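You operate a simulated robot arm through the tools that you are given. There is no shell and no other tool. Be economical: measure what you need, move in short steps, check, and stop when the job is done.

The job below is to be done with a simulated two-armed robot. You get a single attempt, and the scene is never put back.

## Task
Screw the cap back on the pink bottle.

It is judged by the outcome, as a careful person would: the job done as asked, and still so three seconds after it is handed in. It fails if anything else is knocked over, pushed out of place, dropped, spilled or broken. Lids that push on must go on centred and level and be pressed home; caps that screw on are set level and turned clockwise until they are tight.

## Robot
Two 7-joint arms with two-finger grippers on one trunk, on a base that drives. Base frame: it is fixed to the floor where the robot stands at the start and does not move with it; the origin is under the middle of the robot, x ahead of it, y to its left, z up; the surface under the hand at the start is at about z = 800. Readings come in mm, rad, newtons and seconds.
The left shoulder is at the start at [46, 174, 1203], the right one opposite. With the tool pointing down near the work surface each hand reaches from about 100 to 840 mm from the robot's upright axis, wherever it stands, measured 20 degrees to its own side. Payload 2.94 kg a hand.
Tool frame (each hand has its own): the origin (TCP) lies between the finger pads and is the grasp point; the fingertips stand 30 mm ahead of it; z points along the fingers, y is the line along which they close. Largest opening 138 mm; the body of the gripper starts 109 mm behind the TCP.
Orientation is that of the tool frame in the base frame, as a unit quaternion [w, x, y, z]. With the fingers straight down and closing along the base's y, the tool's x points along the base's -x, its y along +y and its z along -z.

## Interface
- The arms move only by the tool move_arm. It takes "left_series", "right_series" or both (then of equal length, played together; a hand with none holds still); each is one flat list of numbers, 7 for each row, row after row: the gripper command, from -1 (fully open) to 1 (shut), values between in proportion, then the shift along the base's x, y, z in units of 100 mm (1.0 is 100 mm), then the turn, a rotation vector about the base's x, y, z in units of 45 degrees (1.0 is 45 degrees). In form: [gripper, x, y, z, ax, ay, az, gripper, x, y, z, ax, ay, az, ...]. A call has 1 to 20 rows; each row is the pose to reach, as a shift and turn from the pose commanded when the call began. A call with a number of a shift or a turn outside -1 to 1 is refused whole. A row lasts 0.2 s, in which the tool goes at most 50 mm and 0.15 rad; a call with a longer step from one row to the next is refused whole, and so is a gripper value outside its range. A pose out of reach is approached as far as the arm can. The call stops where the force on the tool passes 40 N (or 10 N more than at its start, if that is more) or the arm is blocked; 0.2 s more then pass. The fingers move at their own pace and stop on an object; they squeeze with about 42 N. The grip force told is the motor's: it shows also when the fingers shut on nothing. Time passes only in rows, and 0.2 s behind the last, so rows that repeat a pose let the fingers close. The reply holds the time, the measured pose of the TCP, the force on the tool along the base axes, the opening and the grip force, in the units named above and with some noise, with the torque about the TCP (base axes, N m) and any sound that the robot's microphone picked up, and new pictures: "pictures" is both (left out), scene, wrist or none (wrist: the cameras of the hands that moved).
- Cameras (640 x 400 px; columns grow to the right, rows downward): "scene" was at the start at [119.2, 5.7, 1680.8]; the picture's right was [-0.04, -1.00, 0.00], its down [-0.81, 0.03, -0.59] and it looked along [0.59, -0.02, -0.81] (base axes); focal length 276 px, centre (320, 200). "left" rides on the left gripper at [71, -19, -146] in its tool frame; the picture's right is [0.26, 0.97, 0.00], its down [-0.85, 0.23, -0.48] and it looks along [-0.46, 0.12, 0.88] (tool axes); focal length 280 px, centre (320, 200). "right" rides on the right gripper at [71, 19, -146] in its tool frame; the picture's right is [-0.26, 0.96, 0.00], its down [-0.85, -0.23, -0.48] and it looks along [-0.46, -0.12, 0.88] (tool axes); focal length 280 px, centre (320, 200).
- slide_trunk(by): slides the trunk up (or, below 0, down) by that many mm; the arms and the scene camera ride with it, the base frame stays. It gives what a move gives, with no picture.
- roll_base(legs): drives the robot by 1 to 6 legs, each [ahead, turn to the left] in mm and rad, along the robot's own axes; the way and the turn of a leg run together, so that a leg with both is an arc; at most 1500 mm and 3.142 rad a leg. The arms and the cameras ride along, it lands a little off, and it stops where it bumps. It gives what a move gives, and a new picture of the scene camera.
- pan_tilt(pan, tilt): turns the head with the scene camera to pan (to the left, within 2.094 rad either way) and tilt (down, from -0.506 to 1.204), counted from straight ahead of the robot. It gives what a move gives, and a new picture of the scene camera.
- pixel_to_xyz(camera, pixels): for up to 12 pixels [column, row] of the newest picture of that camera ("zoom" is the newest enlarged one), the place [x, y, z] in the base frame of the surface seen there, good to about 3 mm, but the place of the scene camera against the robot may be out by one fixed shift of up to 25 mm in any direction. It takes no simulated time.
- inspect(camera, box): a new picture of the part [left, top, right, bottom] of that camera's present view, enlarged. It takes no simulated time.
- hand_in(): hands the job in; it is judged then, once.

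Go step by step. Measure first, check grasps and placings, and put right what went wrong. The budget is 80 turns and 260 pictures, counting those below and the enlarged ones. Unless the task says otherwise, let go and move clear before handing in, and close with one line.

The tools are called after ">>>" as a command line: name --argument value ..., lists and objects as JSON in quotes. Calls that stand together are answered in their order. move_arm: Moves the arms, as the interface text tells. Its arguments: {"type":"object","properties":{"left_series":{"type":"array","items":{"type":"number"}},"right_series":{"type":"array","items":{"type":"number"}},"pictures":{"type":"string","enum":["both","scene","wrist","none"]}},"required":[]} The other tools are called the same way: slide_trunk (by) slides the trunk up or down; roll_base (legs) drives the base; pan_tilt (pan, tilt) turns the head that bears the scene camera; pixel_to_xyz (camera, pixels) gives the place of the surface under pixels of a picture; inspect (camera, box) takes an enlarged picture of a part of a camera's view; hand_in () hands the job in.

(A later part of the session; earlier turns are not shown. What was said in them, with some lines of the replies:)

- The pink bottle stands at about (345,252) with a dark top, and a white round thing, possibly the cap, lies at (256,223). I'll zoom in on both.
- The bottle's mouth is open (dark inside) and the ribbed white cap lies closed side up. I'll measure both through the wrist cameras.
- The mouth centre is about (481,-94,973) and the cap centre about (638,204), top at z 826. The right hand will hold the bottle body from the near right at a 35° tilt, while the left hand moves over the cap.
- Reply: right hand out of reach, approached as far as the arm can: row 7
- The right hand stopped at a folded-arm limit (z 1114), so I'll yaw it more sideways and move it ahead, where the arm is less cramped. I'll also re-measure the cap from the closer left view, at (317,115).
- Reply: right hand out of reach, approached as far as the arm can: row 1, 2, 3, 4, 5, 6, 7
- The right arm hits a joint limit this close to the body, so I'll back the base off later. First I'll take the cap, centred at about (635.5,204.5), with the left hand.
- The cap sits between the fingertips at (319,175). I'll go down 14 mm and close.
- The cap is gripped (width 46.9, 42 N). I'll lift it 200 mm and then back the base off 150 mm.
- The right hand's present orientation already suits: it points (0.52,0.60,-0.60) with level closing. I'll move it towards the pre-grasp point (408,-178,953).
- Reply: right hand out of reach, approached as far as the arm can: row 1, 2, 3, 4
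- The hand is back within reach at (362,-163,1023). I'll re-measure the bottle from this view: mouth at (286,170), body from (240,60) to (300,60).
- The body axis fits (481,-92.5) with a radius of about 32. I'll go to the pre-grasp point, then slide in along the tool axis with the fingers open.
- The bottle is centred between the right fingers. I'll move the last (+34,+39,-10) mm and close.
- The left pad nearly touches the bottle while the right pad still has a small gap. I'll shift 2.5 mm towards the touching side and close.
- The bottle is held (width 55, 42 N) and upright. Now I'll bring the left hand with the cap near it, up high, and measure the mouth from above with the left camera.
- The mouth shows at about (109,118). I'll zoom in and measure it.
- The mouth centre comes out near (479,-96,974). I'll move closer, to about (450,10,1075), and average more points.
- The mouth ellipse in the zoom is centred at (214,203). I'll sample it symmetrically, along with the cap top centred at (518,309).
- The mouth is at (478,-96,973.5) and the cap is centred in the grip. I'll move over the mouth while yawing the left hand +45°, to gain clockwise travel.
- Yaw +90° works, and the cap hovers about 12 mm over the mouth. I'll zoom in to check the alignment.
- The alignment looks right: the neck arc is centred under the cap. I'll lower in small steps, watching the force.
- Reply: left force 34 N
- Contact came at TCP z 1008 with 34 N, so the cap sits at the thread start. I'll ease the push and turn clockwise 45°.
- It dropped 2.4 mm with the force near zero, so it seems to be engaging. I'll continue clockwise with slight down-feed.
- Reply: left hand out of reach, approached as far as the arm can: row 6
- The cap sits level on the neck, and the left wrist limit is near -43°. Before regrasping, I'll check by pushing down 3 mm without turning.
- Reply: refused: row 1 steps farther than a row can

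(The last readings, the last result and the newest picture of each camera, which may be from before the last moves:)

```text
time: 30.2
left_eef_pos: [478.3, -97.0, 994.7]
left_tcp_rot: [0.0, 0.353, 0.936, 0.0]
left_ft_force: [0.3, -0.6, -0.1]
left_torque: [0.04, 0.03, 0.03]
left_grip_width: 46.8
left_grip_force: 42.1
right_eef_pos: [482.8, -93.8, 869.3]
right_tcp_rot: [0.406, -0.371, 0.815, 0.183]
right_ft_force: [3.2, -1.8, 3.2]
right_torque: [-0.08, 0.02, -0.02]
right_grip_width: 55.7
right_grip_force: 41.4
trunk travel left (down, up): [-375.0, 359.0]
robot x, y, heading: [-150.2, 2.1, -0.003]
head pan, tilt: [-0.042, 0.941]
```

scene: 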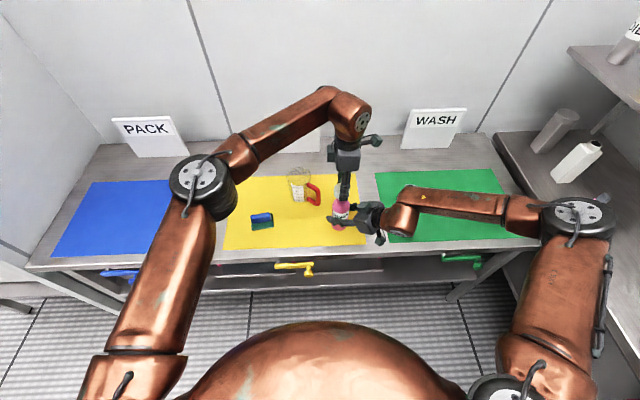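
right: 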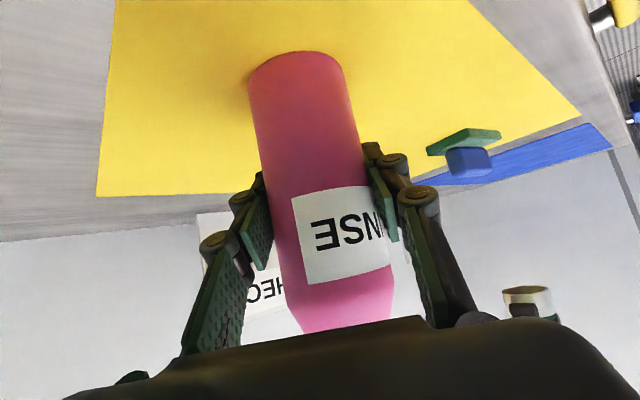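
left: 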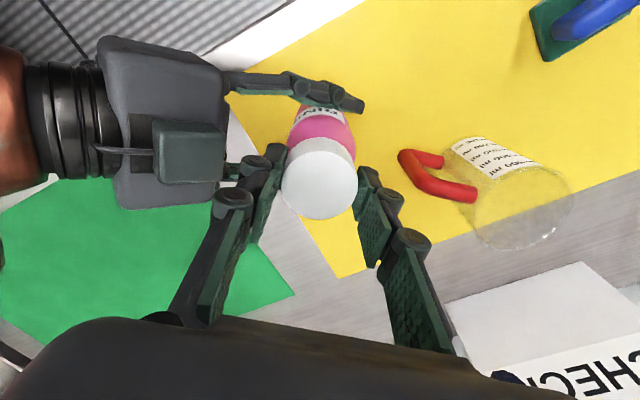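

>>> inspect --camera "left" --box '[240, 90, 400, 230]'

>>> inspect --camera "scene" --box '[310, 165, 370, 225]'

>>> pixel_to_xyz --camera "left" --pixels '[[320, 178], [305, 178], [335, 178], [320, 165], [320, 195]]'

```text
2.86 times, centred on (320, 160) of left
```

zoom: 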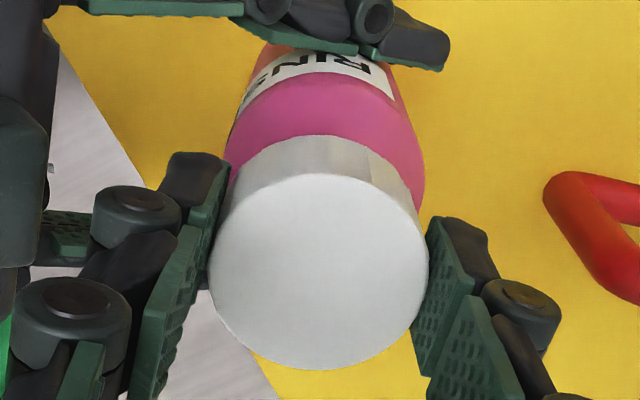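

```text
6.67 times, centred on (340, 195) of scene
```

zoom: 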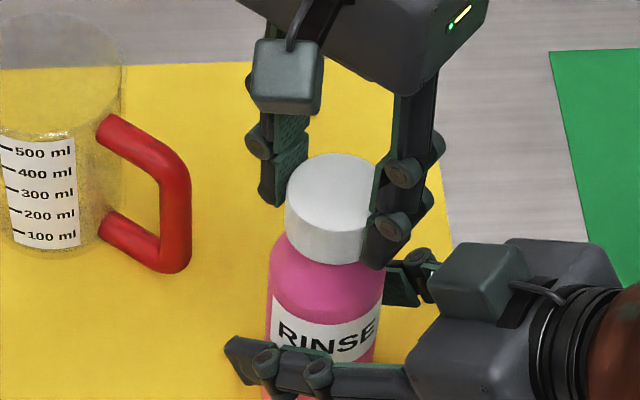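

```text
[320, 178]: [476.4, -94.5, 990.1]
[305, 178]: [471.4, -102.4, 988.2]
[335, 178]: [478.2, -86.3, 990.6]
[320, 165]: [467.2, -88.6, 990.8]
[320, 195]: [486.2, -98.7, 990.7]
```

The cap top is now at 990 while the TCP is at 995, so the fingers slid about 7 mm down the cap and the neck is resisting: the threads hold. I'll open, rotate back and regrasp.

>>> move_arm --left_series '[0.1, 0, 0, 0, 0, 0, 0, 0.1, 0, 0, 0, 0, 0, 0, 0.1, 0, 0, 0.02, 0, 0, 0.1667, 0.1, 0, 0, 0.04, 0, 0, 0.3333, 0.1, 0, 0, 0.06, 0, 0, 0.5, 0.1, 0, 0, 0.06, 0, 0, 0.6667, 0.1, 0, 0, 0.06, 0, 0, 0.8333, 0.1, 0, 0, 0.06, 0, 0, 1]' --pictures "wrist"

>>> pixel_to_xyz --camera "left" --pixels '[[320, 178], [305, 178], [335, 178], [320, 165], [320, 195]]'

>>> inspect --camera "scene" --box '[310, 165, 370, 225]'

```text
time: 32.0
left_eef_pos: [478.1, -96.3, 1000.7]
left_tcp_rot: [-0.001, -0.032, 0.999, 0.0]
left_ft_force: [0.2, -0.6, 0.7]
left_torque: [-0.02, 0.0, -0.02]
left_grip_width: 62.2
left_grip_force: 0.1
right_eef_pos: [482.8, -93.1, 868.7]
right_tcp_rot: [0.406, -0.371, 0.815, 0.183]
right_ft_force: [1.6, -0.3, 4.2]
right_torque: [-0.03, 0.05, 0.0]
right_grip_width: 55.4
right_grip_force: 42.3
trunk travel left (down, up): [-375.0, 359.0]
robot x, y, heading: [-152.2, 1.2, 0.001]
head pan, tilt: [-0.042, 0.941]
```

left: 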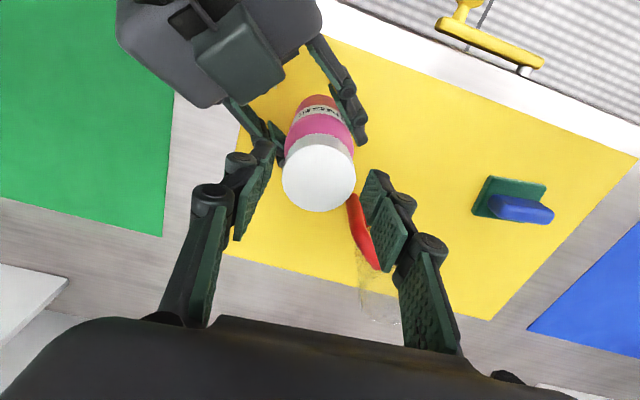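

```text
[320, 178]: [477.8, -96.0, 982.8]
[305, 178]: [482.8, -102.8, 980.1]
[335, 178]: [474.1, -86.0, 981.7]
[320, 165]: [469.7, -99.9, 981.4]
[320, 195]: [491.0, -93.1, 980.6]
```

```text
6.67 times, centred on (340, 195) of scene
```

zoom: 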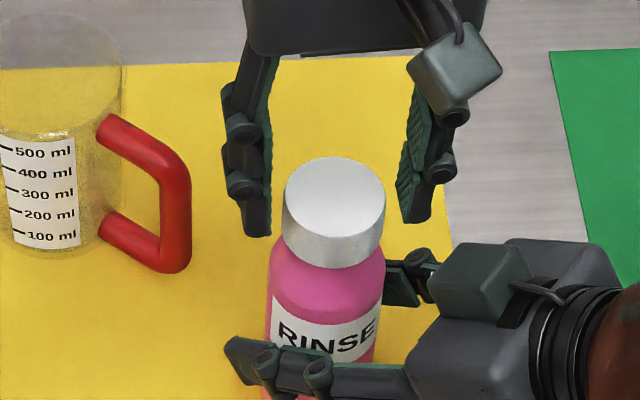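

The cap rests level, with its top near z 981 and roughly seated on the neck. I'll rotate the open hand a further +88°, then lower and grip.

>>> move_arm --left_series '[0.1, 0, 0, 0, 0, 0, 0.1667, 0.1, 0, 0, 0, 0, 0, 0.3333, 0.1, 0, 0, 0, 0, 0, 0.5, 0.1, 0, 0, 0, 0, 0, 0.6667, 0.1, 0, 0, 0, 0, 0, 0.8333, 0.1, 0, 0, 0, 0, 0, 1]' --pictures "none"

>>> move_arm --left_series '[0.1, 0, 0, 0, 0, 0, 0.1667, 0.1, 0, 0, -0.02, 0, 0, 0.3333, 0.1, 0, 0, -0.04, 0, 0, 0.5, 0.1, 0, 0, -0.06, 0, 0, 0.6667, 0.1, 0, 0, -0.08, 0, 0, 0.8333, 0.1, 0, 0, -0.1, 0, 0, 1, 0.1, 0, 0, -0.1, 0, 0, 1, 1, 0, 0, -0.1, 0, 0, 1, 1, 0, 0, -0.1, 0, 0, 1, 1, 0, 0, -0.1, 0, 0, 1, 1, 0, 0, -0.1, 0, 0, 1]' --pictures "wrist"

>>> pixel_to_xyz --camera "left" --pixels '[[320, 178], [305, 178], [335, 178], [320, 165], [320, 195]]'

```text
time: 33.4
left_eef_pos: [478.2, -95.8, 1000.7]
left_tcp_rot: [0.0, -0.412, 0.911, -0.001]
left_ft_force: [0.1, -0.7, 0.3]
left_torque: [0.0, -0.04, 0.0]
left_grip_width: 62.1
left_grip_force: 0.1
right_eef_pos: [483.9, -92.2, 867.7]
right_tcp_rot: [0.406, -0.371, 0.815, 0.183]
right_ft_force: [-0.2, -0.3, 2.9]
right_torque: [0.03, 0.07, -0.02]
right_grip_width: 55.4
right_grip_force: 42.7
trunk travel left (down, up): [-375.0, 359.0]
robot x, y, heading: [-151.3, 1.6, 0.001]
head pan, tilt: [-0.042, 0.941]
```

```text
time: 35.8
left_eef_pos: [478.7, -95.6, 991.6]
left_tcp_rot: [-0.001, 0.73, -0.684, 0.001]
left_ft_force: [14.7, 1.3, -0.4]
left_torque: [-0.04, -0.71, 0.02]
left_grip_width: 47.0
left_grip_force: 41.8
right_eef_pos: [481.0, -93.2, 868.2]
right_tcp_rot: [0.406, -0.371, 0.815, 0.183]
right_ft_force: [-11.7, -2.2, 7.8]
right_torque: [0.14, -1.02, -0.08]
right_grip_width: 55.4
right_grip_force: 42.0
trunk travel left (down, up): [-375.0, 359.0]
robot x, y, heading: [-151.9, 0.1, 0.005]
head pan, tilt: [-0.042, 0.941]
```

left: 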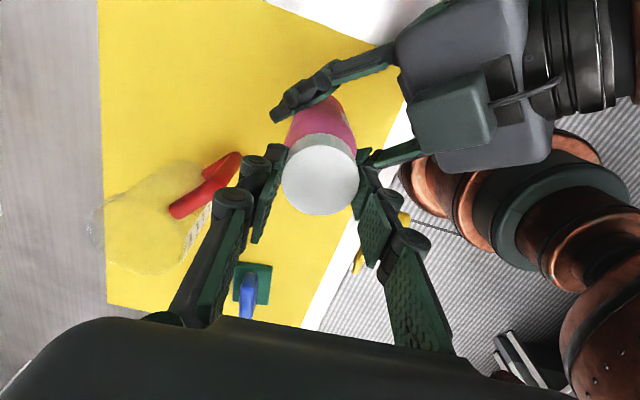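

```text
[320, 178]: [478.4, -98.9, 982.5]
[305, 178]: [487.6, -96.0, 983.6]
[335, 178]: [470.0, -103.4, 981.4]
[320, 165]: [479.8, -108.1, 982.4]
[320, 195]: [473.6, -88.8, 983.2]
```

Gripped at width 47, with a lateral force of 15 N in +x. I'll shift +1.2 mm in x to relieve it and turn clockwise without vertical feed.

>>> move_arm --left_series '[1, 0.012, -0.005, 0, 0, 0, 0, 1, 0.012, -0.005, 0, 0, 0, -0.1667, 1, 0.012, -0.005, 0, 0, 0, -0.3333, 1, 0.012, -0.005, 0, 0, 0, -0.5, 1, 0.012, -0.005, 0, 0, 0, -0.6667, 1, 0.012, -0.005, 0, 0, 0, -0.8333, 1, 0.012, -0.005, 0, 0, 0, -1]' --pictures "none"

```text
time: 37.4
left_eef_pos: [479.8, -95.6, 991.6]
left_tcp_rot: [0.001, -0.411, 0.912, 0.0]
left_ft_force: [13.6, 4.8, -2.6]
left_torque: [0.44, -0.76, 0.05]
left_grip_width: 46.9
left_grip_force: 42.0
right_eef_pos: [482.4, -91.9, 868.9]
right_tcp_rot: [0.405, -0.372, 0.815, 0.183]
right_ft_force: [-15.3, -4.0, 6.0]
right_torque: [0.19, -0.55, -0.07]
right_grip_width: 55.2
right_grip_force: 42.4
trunk travel left (down, up): [-375.0, 359.0]
robot x, y, heading: [-153.1, -2.6, 0.001]
head pan, tilt: [-0.042, 0.941]
```

The tool is pulled slightly down (-2.6 N) with little torque, consistent with threading. I'll continue, with a small down-feed and 1.5 mm more in x.

>>> move_arm --left_series '[1, 0.008, 0, -0.003, 0, 0, -0.1667, 1, 0.015, 0.005, -0.005, 0, 0, -0.3333, 1, 0.015, 0.005, -0.007, 0, 0, -0.5, 1, 0.015, 0.005, -0.01, 0, 0, -0.6667, 1, 0.015, 0.005, -0.012, 0, 0, -0.8333, 1, 0.015, 0.005, -0.015, 0, 0, -1]' --pictures "none"

>>> move_arm --left_series '[1, 0, 0, -0.003, 0, 0, -0.16, 1, 0, 0, -0.005, 0, 0, -0.32, 1, 0, 0, -0.007, 0, 0, -0.48, 1, 0, 0, -0.01, 0, 0, -0.64, 1, 0, 0, -0.012, 0, 0, -0.8, 1, 0, 0, -0.012, 0, 0, -0.9]' --pictures "wrist"

>>> pixel_to_xyz --camera "left" --pixels '[[320, 178], [305, 178], [335, 178], [320, 165], [320, 195]]'

```text
time: 38.8
left_eef_pos: [480.8, -96.7, 991.1]
left_tcp_rot: [-0.001, -0.03, 1.0, 0.0]
left_ft_force: [3.5, -0.8, 1.8]
left_torque: [0.11, -0.23, -0.02]
left_grip_width: 47.0
left_grip_force: 42.1
right_eef_pos: [482.9, -93.0, 869.1]
right_tcp_rot: [0.406, -0.371, 0.815, 0.183]
right_ft_force: [-6.2, 0.7, 2.5]
right_torque: [-0.17, -0.03, -0.03]
right_grip_width: 55.3
right_grip_force: 42.8
trunk travel left (down, up): [-375.0, 359.0]
robot x, y, heading: [-153.0, -0.7, 0.003]
head pan, tilt: [-0.042, 0.941]
```

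```text
time: 40.2
left_eef_pos: [480.5, -97.7, 989.5]
left_tcp_rot: [-0.001, 0.319, 0.948, -0.001]
left_ft_force: [-3.0, -6.4, 11.6]
left_torque: [-0.05, 0.14, -0.01]
left_grip_width: 46.9
left_grip_force: 42.0
right_eef_pos: [482.9, -93.0, 869.5]
right_tcp_rot: [0.406, -0.371, 0.815, 0.183]
right_ft_force: [3.4, 6.0, -3.0]
right_torque: [-0.54, 0.34, 0.0]
right_grip_width: 55.2
right_grip_force: 42.5
trunk travel left (down, up): [-375.0, 359.0]
robot x, y, heading: [-145.2, -1.9, -0.001]
head pan, tilt: [-0.042, 0.941]
```

left: 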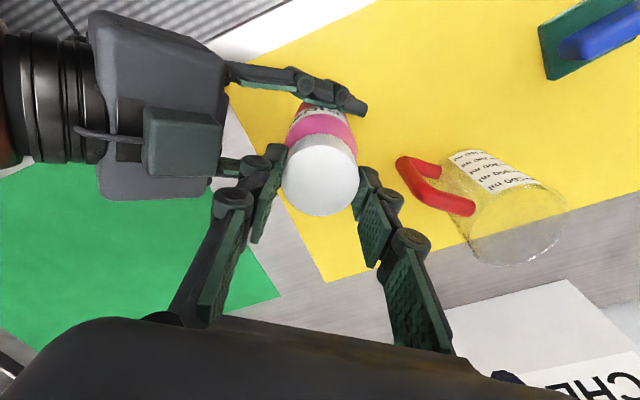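

```text
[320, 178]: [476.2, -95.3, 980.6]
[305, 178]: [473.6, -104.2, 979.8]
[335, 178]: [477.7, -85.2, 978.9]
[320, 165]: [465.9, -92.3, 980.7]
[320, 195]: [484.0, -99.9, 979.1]
```

The cap top is now about 980 (was 982.5), so it is coming down with the turning. Torque is still near zero, so it is not tight yet, and I'll regrasp for another stroke.

>>> move_arm --left_series '[0.1, 0, 0, 0, 0, 0, 0, 0.1, 0, 0, 0, 0, 0, 0, 0.1, 0, 0, 0.02, 0, 0, 0.1667, 0.1, 0, 0, 0.02, 0, 0, 0.3333, 0.1, 0, 0, 0.02, 0, 0, 0.5, 0.1, 0, 0, 0.02, 0, 0, 0.6667, 0.1, 0, 0, 0.02, 0, 0, 0.8333, 0.1, 0, 0, 0.02, 0, 0, 1]' --pictures "none"

>>> move_arm --left_series '[0.1, 0, 0, 0, 0, 0, 0.1667, 0.1, 0, 0, 0, 0, 0, 0.3333, 0.1, 0, 0, 0, 0, 0, 0.5, 0.1, 0, 0, 0, 0, 0, 0.6667, 0.1, 0, 0, 0, 0, 0, 0.8333, 0.1, 0, 0, 0, 0, 0, 1]' --pictures "none"

>>> move_arm --left_series '[0.1, 0, 0, 0, 0, 0, 0.1667, 0.1, 0, 0, -0.02, 0, 0, 0.3333, 0.1, 0, 0, -0.02, 0, 0, 0.5, 0.1, 0, 0, -0.02, 0, 0, 0.6667, 0.1, 0, 0, -0.02, 0, 0, 0.8333, 0.1, 0, 0, -0.02, 0, 0, 1, 0.1, 0, 0, -0.02, 0, 0, 1, 1, 0, 0, -0.02, 0, 0, 1, 1, 0, 0, -0.02, 0, 0, 1, 1, 0, 0, -0.02, 0, 0, 1]' --pictures "none"

```text
time: 42.0
left_eef_pos: [480.0, -95.4, 990.2]
left_tcp_rot: [0.001, -0.072, 0.997, 0.0]
left_ft_force: [-1.0, -0.8, 0.0]
left_torque: [-0.04, -0.01, 0.01]
left_grip_width: 62.0
left_grip_force: 0.1
right_eef_pos: [483.9, -92.4, 867.8]
right_tcp_rot: [0.406, -0.371, 0.815, 0.183]
right_ft_force: [0.2, -0.7, 1.6]
right_torque: [-0.04, 0.04, 0.02]
right_grip_width: 55.4
right_grip_force: 42.1
trunk travel left (down, up): [-375.0, 359.0]
robot x, y, heading: [-151.1, -3.9, -0.001]
head pan, tilt: [-0.042, 0.941]
```

```text
time: 43.4
left_eef_pos: [481.5, -97.1, 989.8]
left_tcp_rot: [0.0, -0.448, 0.894, 0.0]
left_ft_force: [0.1, 0.6, 0.5]
left_torque: [0.0, 0.0, 0.01]
left_grip_width: 62.2
left_grip_force: 0.1
right_eef_pos: [483.1, -93.5, 868.8]
right_tcp_rot: [0.407, -0.371, 0.814, 0.183]
right_ft_force: [1.2, -0.7, 2.6]
right_torque: [-0.01, 0.05, 0.04]
right_grip_width: 55.3
right_grip_force: 42.0
trunk travel left (down, up): [-375.0, 359.0]
robot x, y, heading: [-149.5, -3.2, -0.002]
head pan, tilt: [-0.042, 0.941]
```

```text
time: 45.6
left_eef_pos: [478.7, -96.0, 988.2]
left_tcp_rot: [0.001, 0.755, -0.655, 0.0]
left_ft_force: [-6.8, 0.3, 0.4]
left_torque: [0.03, 0.25, 0.03]
left_grip_width: 47.0
left_grip_force: 42.0
right_eef_pos: [482.3, -92.7, 869.3]
right_tcp_rot: [0.405, -0.371, 0.815, 0.183]
right_ft_force: [5.5, 1.3, 0.0]
right_torque: [0.03, 0.64, -0.04]
right_grip_width: 55.3
right_grip_force: 41.7
trunk travel left (down, up): [-375.0, 359.0]
robot x, y, heading: [-152.0, -5.5, -0.005]
head pan, tilt: [-0.042, 0.941]
```

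Regripped at yaw +98° with low side force. Next stroke clockwise, three times 45°, with a small feed.

>>> move_arm --left_series '[1, -0.005, 0, 0, 0, 0, -0.1667, 1, -0.005, 0, -0.001, 0, 0, -0.3333, 1, -0.005, 0, -0.002, 0, 0, -0.5, 1, -0.005, 0, -0.003, 0, 0, -0.6667, 1, -0.005, 0, -0.003, 0, 0, -0.8333, 1, -0.005, 0, -0.004, 0, 0, -1]' --pictures "none"

>>> move_arm --left_series '[1, 0, 0, 0, 0, 0, -0.1667, 1, 0, 0, -0.001, 0, 0, -0.3333, 1, 0, 0, -0.002, 0, 0, -0.5, 1, 0, 0, -0.003, 0, 0, -0.6667, 1, 0, 0, -0.003, 0, 0, -0.8333, 1, 0, 0, -0.004, 0, 0, -1]' --pictures "none"

>>> move_arm --left_series '[1, 0, 0, 0, 0, 0, -0.1667, 1, 0, 0, -0.001, 0, 0, -0.3333, 1, 0, 0, -0.002, 0, 0, -0.5, 1, 0, 0, -0.003, 0, 0, -0.6667, 1, 0, 0, -0.003, 0, 0, -0.8333, 1, 0, 0, -0.004, 0, 0, -1]' --pictures "wrist"

>>> pixel_to_xyz --camera "left" --pixels '[[320, 178], [305, 178], [335, 178], [320, 165], [320, 195]]'

```text
time: 47.0
left_eef_pos: [480.8, -96.1, 987.3]
left_tcp_rot: [0.0, -0.446, 0.895, 0.001]
left_ft_force: [-2.7, -1.8, 2.0]
left_torque: [0.04, 0.07, 0.56]
left_grip_width: 45.1
left_grip_force: 42.0
right_eef_pos: [482.6, -92.0, 867.9]
right_tcp_rot: [0.406, -0.372, 0.815, 0.183]
right_ft_force: [3.0, 1.7, -0.1]
right_torque: [-0.17, 0.14, -0.53]
right_grip_width: 55.6
right_grip_force: 42.2
trunk travel left (down, up): [-375.0, 359.0]
robot x, y, heading: [-152.4, -1.8, -0.0]
head pan, tilt: [-0.042, 0.941]
```

```text
time: 48.4
left_eef_pos: [480.1, -97.4, 989.1]
left_tcp_rot: [0.0, -0.069, 0.998, -0.001]
left_ft_force: [3.6, -12.4, 1.7]
left_torque: [-0.97, 0.12, 0.87]
left_grip_width: 45.5
left_grip_force: 42.2
right_eef_pos: [481.5, -91.4, 867.9]
right_tcp_rot: [0.406, -0.372, 0.815, 0.183]
right_ft_force: [-4.4, 10.1, 1.7]
right_torque: [-0.45, -0.3, -0.88]
right_grip_width: 55.4
right_grip_force: 41.9
trunk travel left (down, up): [-375.0, 359.0]
robot x, y, heading: [-152.7, -3.8, -0.001]
head pan, tilt: [-0.042, 0.941]
```

```text
time: 49.8
left_eef_pos: [478.5, -94.7, 989.1]
left_tcp_rot: [0.001, 0.317, 0.948, -0.001]
left_ft_force: [2.4, -20.0, 9.2]
left_torque: [-1.48, -0.15, 0.86]
left_grip_width: 46.3
left_grip_force: 42.3
right_eef_pos: [482.1, -90.9, 869.2]
right_tcp_rot: [0.406, -0.372, 0.815, 0.184]
right_ft_force: [-3.1, 22.1, 0.2]
right_torque: [-0.42, 0.01, -0.87]
right_grip_width: 56.0
right_grip_force: 41.8
trunk travel left (down, up): [-375.0, 359.0]
robot x, y, heading: [-149.5, -0.8, -0.005]
head pan, tilt: [-0.042, 0.941]
```

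left: 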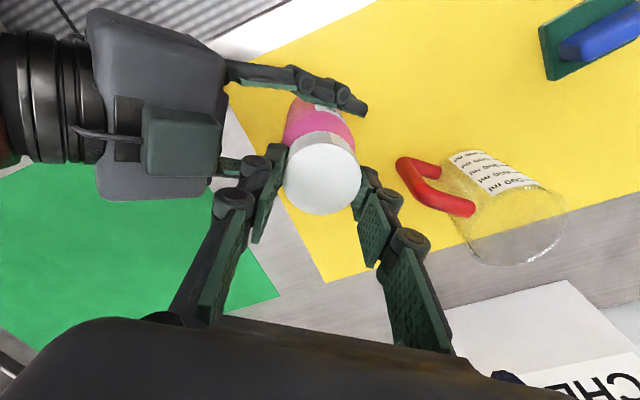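

```text
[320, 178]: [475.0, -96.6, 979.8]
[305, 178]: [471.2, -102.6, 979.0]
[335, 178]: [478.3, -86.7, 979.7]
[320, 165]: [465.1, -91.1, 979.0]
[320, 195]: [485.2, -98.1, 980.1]
```

The torque climbed to 0.87 N·m and plateaued, with the fingers slipping over the ribs, so the cap is tight. I'll check the scene.

>>> inspect --camera "scene" --box '[310, 165, 370, 225]'

>>> inspect --camera "left" --box '[240, 70, 400, 230]'

>>> inspect --camera "right" --box '[200, 150, 500, 340]'

```text
6.67 times, centred on (340, 195) of scene
```

zoom: 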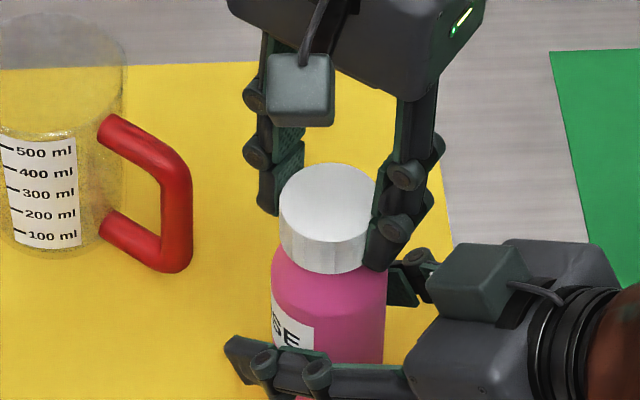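

```text
2.50 times, centred on (320, 150) of left
```

zoom: 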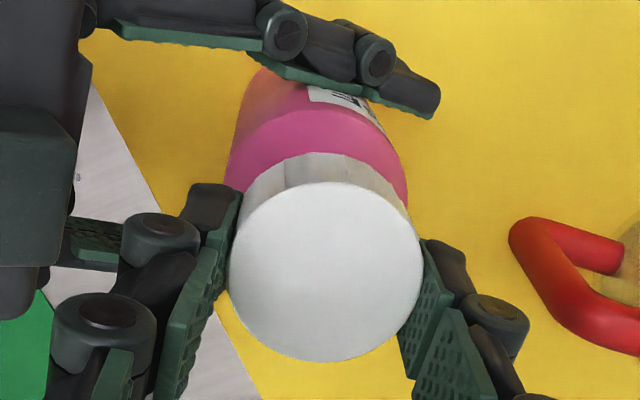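

```text
2.11 times, centred on (350, 245) of right
```

zoom: 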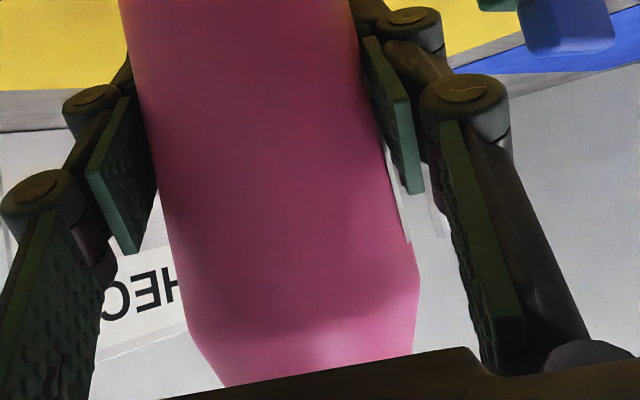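

The bottle itself started turning in the right grip, because the cap is tight on it. I'll release the left hand and raise it straight up.

>>> move_arm --left_series '[0.1, 0, 0, 0, 0, 0, 0, 0.1, 0, 0, 0, 0, 0, 0, 0.1, 0, 0, 0, 0, 0, 0, 0.1, 0, 0, 0.25, 0, 0, 0, 0.1, 0, 0, 0.6, 0, 0, 0, 0.1, 0, 0, 1, 0, 0, 0]' --pictures "wrist"

>>> inspect --camera "scene" --box '[300, 160, 390, 250]'

```text
time: 51.2
left_eef_pos: [478.0, -96.0, 1087.2]
left_tcp_rot: [0.0, 0.316, 0.949, 0.0]
left_ft_force: [0.2, 0.6, 0.9]
left_torque: [0.01, 0.02, -0.01]
left_grip_width: 62.0
left_grip_force: 0.1
right_eef_pos: [482.4, -92.4, 869.5]
right_tcp_rot: [0.407, -0.37, 0.815, 0.182]
right_ft_force: [-0.6, -3.8, 11.9]
right_torque: [-0.16, -0.01, 0.0]
right_grip_width: 56.0
right_grip_force: 42.3
trunk travel left (down, up): [-375.0, 359.0]
robot x, y, heading: [-152.8, -0.3, -0.002]
head pan, tilt: [-0.042, 0.941]
```

left: 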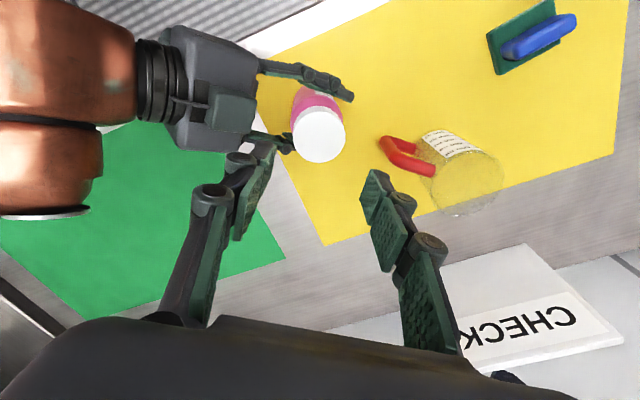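

```text
4.44 times, centred on (345, 205) of scene
```

zoom: 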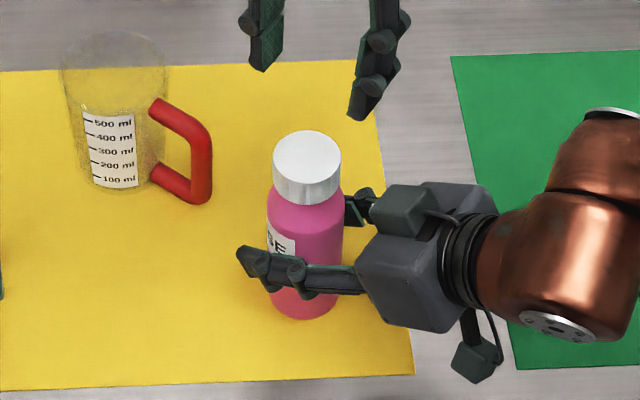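

The cap sits on the bottle. I'll check its level and seat with sample points on the top, around (319,135).

>>> inspect --camera "left" --box '[270, 70, 370, 180]'

>>> pixel_to_xyz --camera "left" --pixels '[[319, 135], [301, 135], [337, 135], [319, 118], [319, 153], [310, 125], [328, 145], [328, 125], [310, 145], [315, 100], [300, 125], [340, 128]]'

```text
3.64 times, centred on (320, 125) of left
```

zoom: 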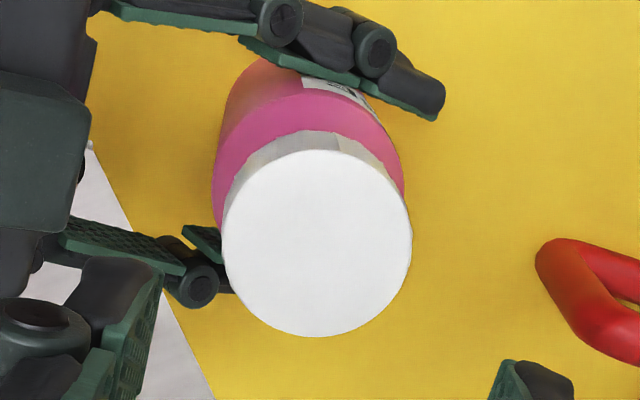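

```text
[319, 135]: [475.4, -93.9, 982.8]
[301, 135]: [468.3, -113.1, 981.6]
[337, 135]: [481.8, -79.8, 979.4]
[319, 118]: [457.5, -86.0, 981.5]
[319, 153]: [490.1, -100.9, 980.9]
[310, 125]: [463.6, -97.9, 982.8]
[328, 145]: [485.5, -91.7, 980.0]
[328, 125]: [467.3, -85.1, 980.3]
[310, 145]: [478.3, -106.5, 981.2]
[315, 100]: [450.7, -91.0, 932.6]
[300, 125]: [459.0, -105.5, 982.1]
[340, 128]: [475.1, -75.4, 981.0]
```

The cap top is level (980–982 mm all round) and the neck is covered down to the shoulder. Now I'll release the bottle gently with the right hand.

>>> move_arm --right_series '[0.15, 0, 0, 0, 0, 0, 0, 0.1, 0, 0, 0, 0, 0, 0, 0, 0, 0, 0, 0, 0, 0, -0.2, 0, 0, 0, 0, 0, 0, -0.2, 0, 0, 0, 0, 0, 0]' --pictures "both"

```text
time: 52.4
left_eef_pos: [478.7, -96.0, 1086.5]
left_tcp_rot: [0.0, 0.316, 0.949, 0.0]
left_ft_force: [0.3, -0.7, 0.2]
left_torque: [0.02, 0.0, 0.03]
left_grip_width: 62.0
left_grip_force: 0.1
right_eef_pos: [484.3, -92.7, 868.8]
right_tcp_rot: [0.406, -0.371, 0.815, 0.183]
right_ft_force: [0.6, -0.1, -0.2]
right_torque: [0.0, -0.01, 0.01]
right_grip_width: 82.9
right_grip_force: 0.1
trunk travel left (down, up): [-375.0, 359.0]
robot x, y, heading: [-148.7, -2.0, 0.003]
head pan, tilt: [-0.042, 0.941]
```

scene: 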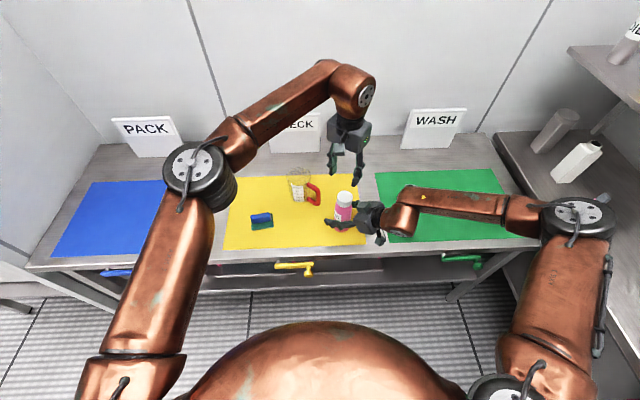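
right: 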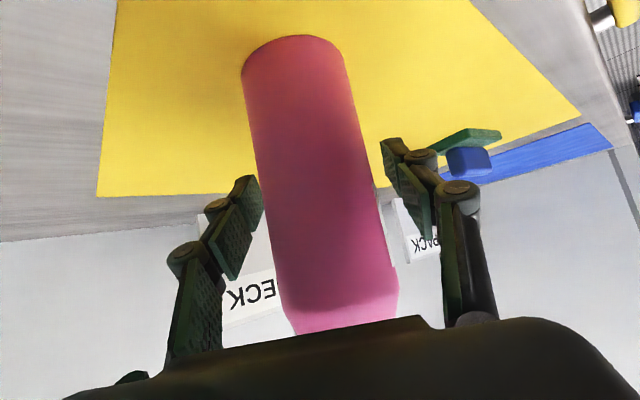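

The bottle stands free between the fingers. I'll open wider, back the right hand out along its axis, and lift the left away.

>>> move_arm --right_series '[-0.6, 0, 0, 0, 0, 0, 0, -0.8, 0, 0, 0, 0, 0, 0, -0.8, -0.15, -0.17, 0.17, 0, 0, 0, -0.8, -0.3, -0.345, 0.345, 0, 0, 0, -0.8, -0.45, -0.52, 0.52, 0, 0, 0, -0.8, -0.6, -0.69, 0.69, 0, 0, 0, -0.8, -0.7, -0.8, 0.8, 0, 0, 0]' --left_series '[0.1, 0, 0, 0.1, 0, 0, 0, 0.1, 0, 0, 0.3, 0, 0, 0, 0.1, 0, 0.2, 0.4, 0, 0, 0, 0.1, 0, 0.4, 0.4, 0, 0, 0, 0.1, 0, 0.6, 0.4, 0, 0, 0, 0.1, 0, 0.8, 0.4, 0, 0, 0, 0.1, 0, 1, 0.4, 0, 0, 0]' --pictures "both"

>>> inspect --camera "scene" --box '[300, 160, 390, 250]'

```text
time: 54.0
left_eef_pos: [480.7, 4.9, 1126.7]
left_tcp_rot: [0.0, 0.316, 0.949, 0.0]
left_ft_force: [0.1, 0.2, -0.5]
left_torque: [-0.02, -0.04, 0.03]
left_grip_width: 62.3
left_grip_force: 0.2
right_eef_pos: [412.5, -172.4, 950.0]
right_tcp_rot: [0.406, -0.371, 0.815, 0.182]
right_ft_force: [-0.1, -0.1, 0.6]
right_torque: [0.01, -0.02, 0.0]
right_grip_width: 124.2
right_grip_force: 0.1
trunk travel left (down, up): [-375.0, 359.0]
robot x, y, heading: [-148.4, -1.7, -0.004]
head pan, tilt: [-0.042, 0.941]
```

scene: 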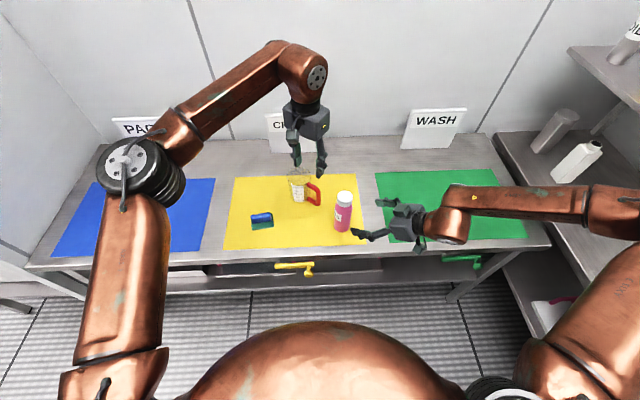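
right: 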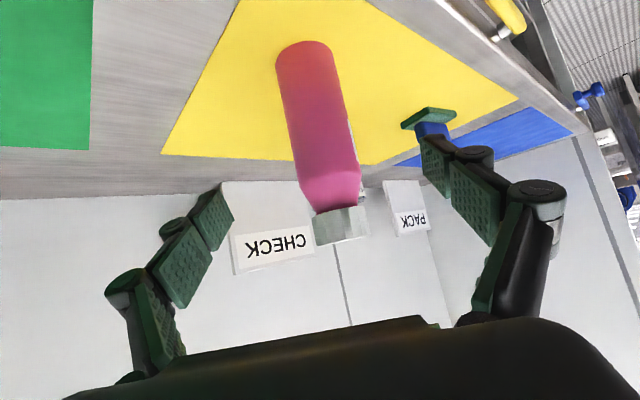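
left: 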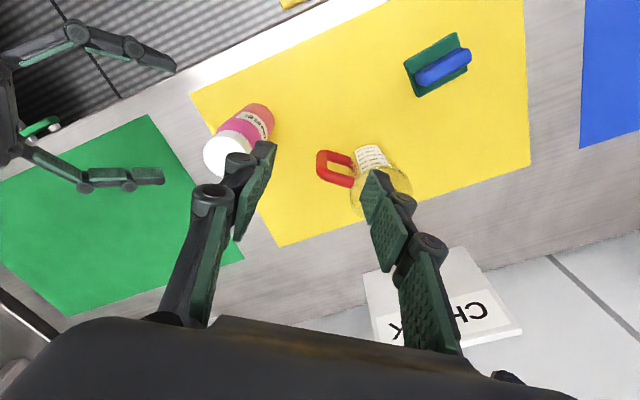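

```text
4.44 times, centred on (345, 205) of scene
```

zoom: 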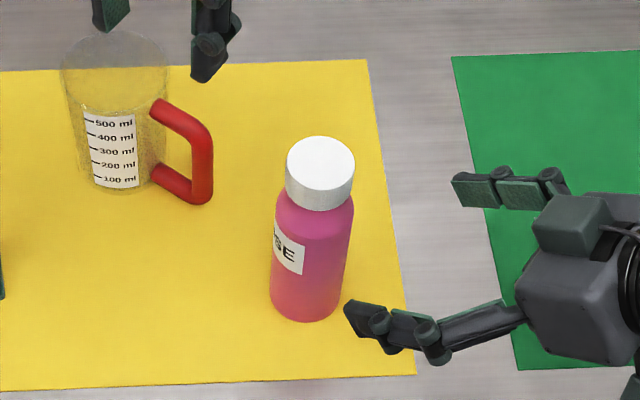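

The bottle stands with the cap on and everything else is untouched. I'll take a close side look from the right camera to confirm level and seating.

>>> inspect --camera "right" --box '[260, 130, 400, 270]'

>>> pixel_to_xyz --camera "right" --pixels '[[318, 238], [340, 236], [362, 226], [345, 212], [322, 218], [335, 195], [355, 190], [310, 190]]'

```text
2.86 times, centred on (330, 200) of right
```

zoom: 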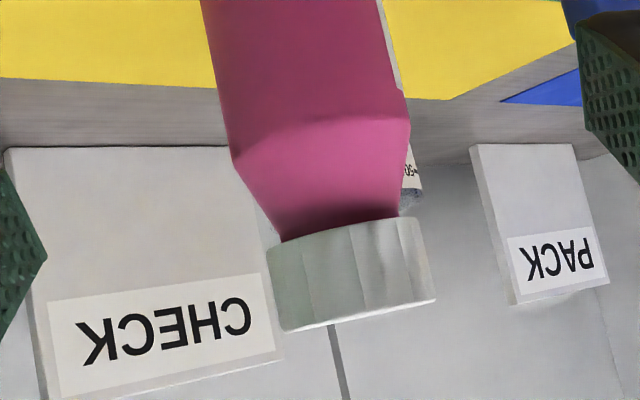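

```text
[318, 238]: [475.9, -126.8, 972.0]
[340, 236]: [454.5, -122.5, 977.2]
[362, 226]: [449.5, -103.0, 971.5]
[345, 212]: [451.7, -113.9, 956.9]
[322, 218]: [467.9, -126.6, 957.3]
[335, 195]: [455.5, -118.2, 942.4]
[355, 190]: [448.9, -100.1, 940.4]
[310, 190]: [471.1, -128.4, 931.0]
```

The cap is coaxial with the bottle, seated down at the shoulder, and both hands are clear. I'm handing in.

>>> hand_in

```text
The job is handed in.
```

The white cap is screwed clockwise onto the pink bottle until tight; it sits level, and the bottle is upright on the yellow mat. The bottle turned in the grip as the cap tightened, so its label now faces a different way.
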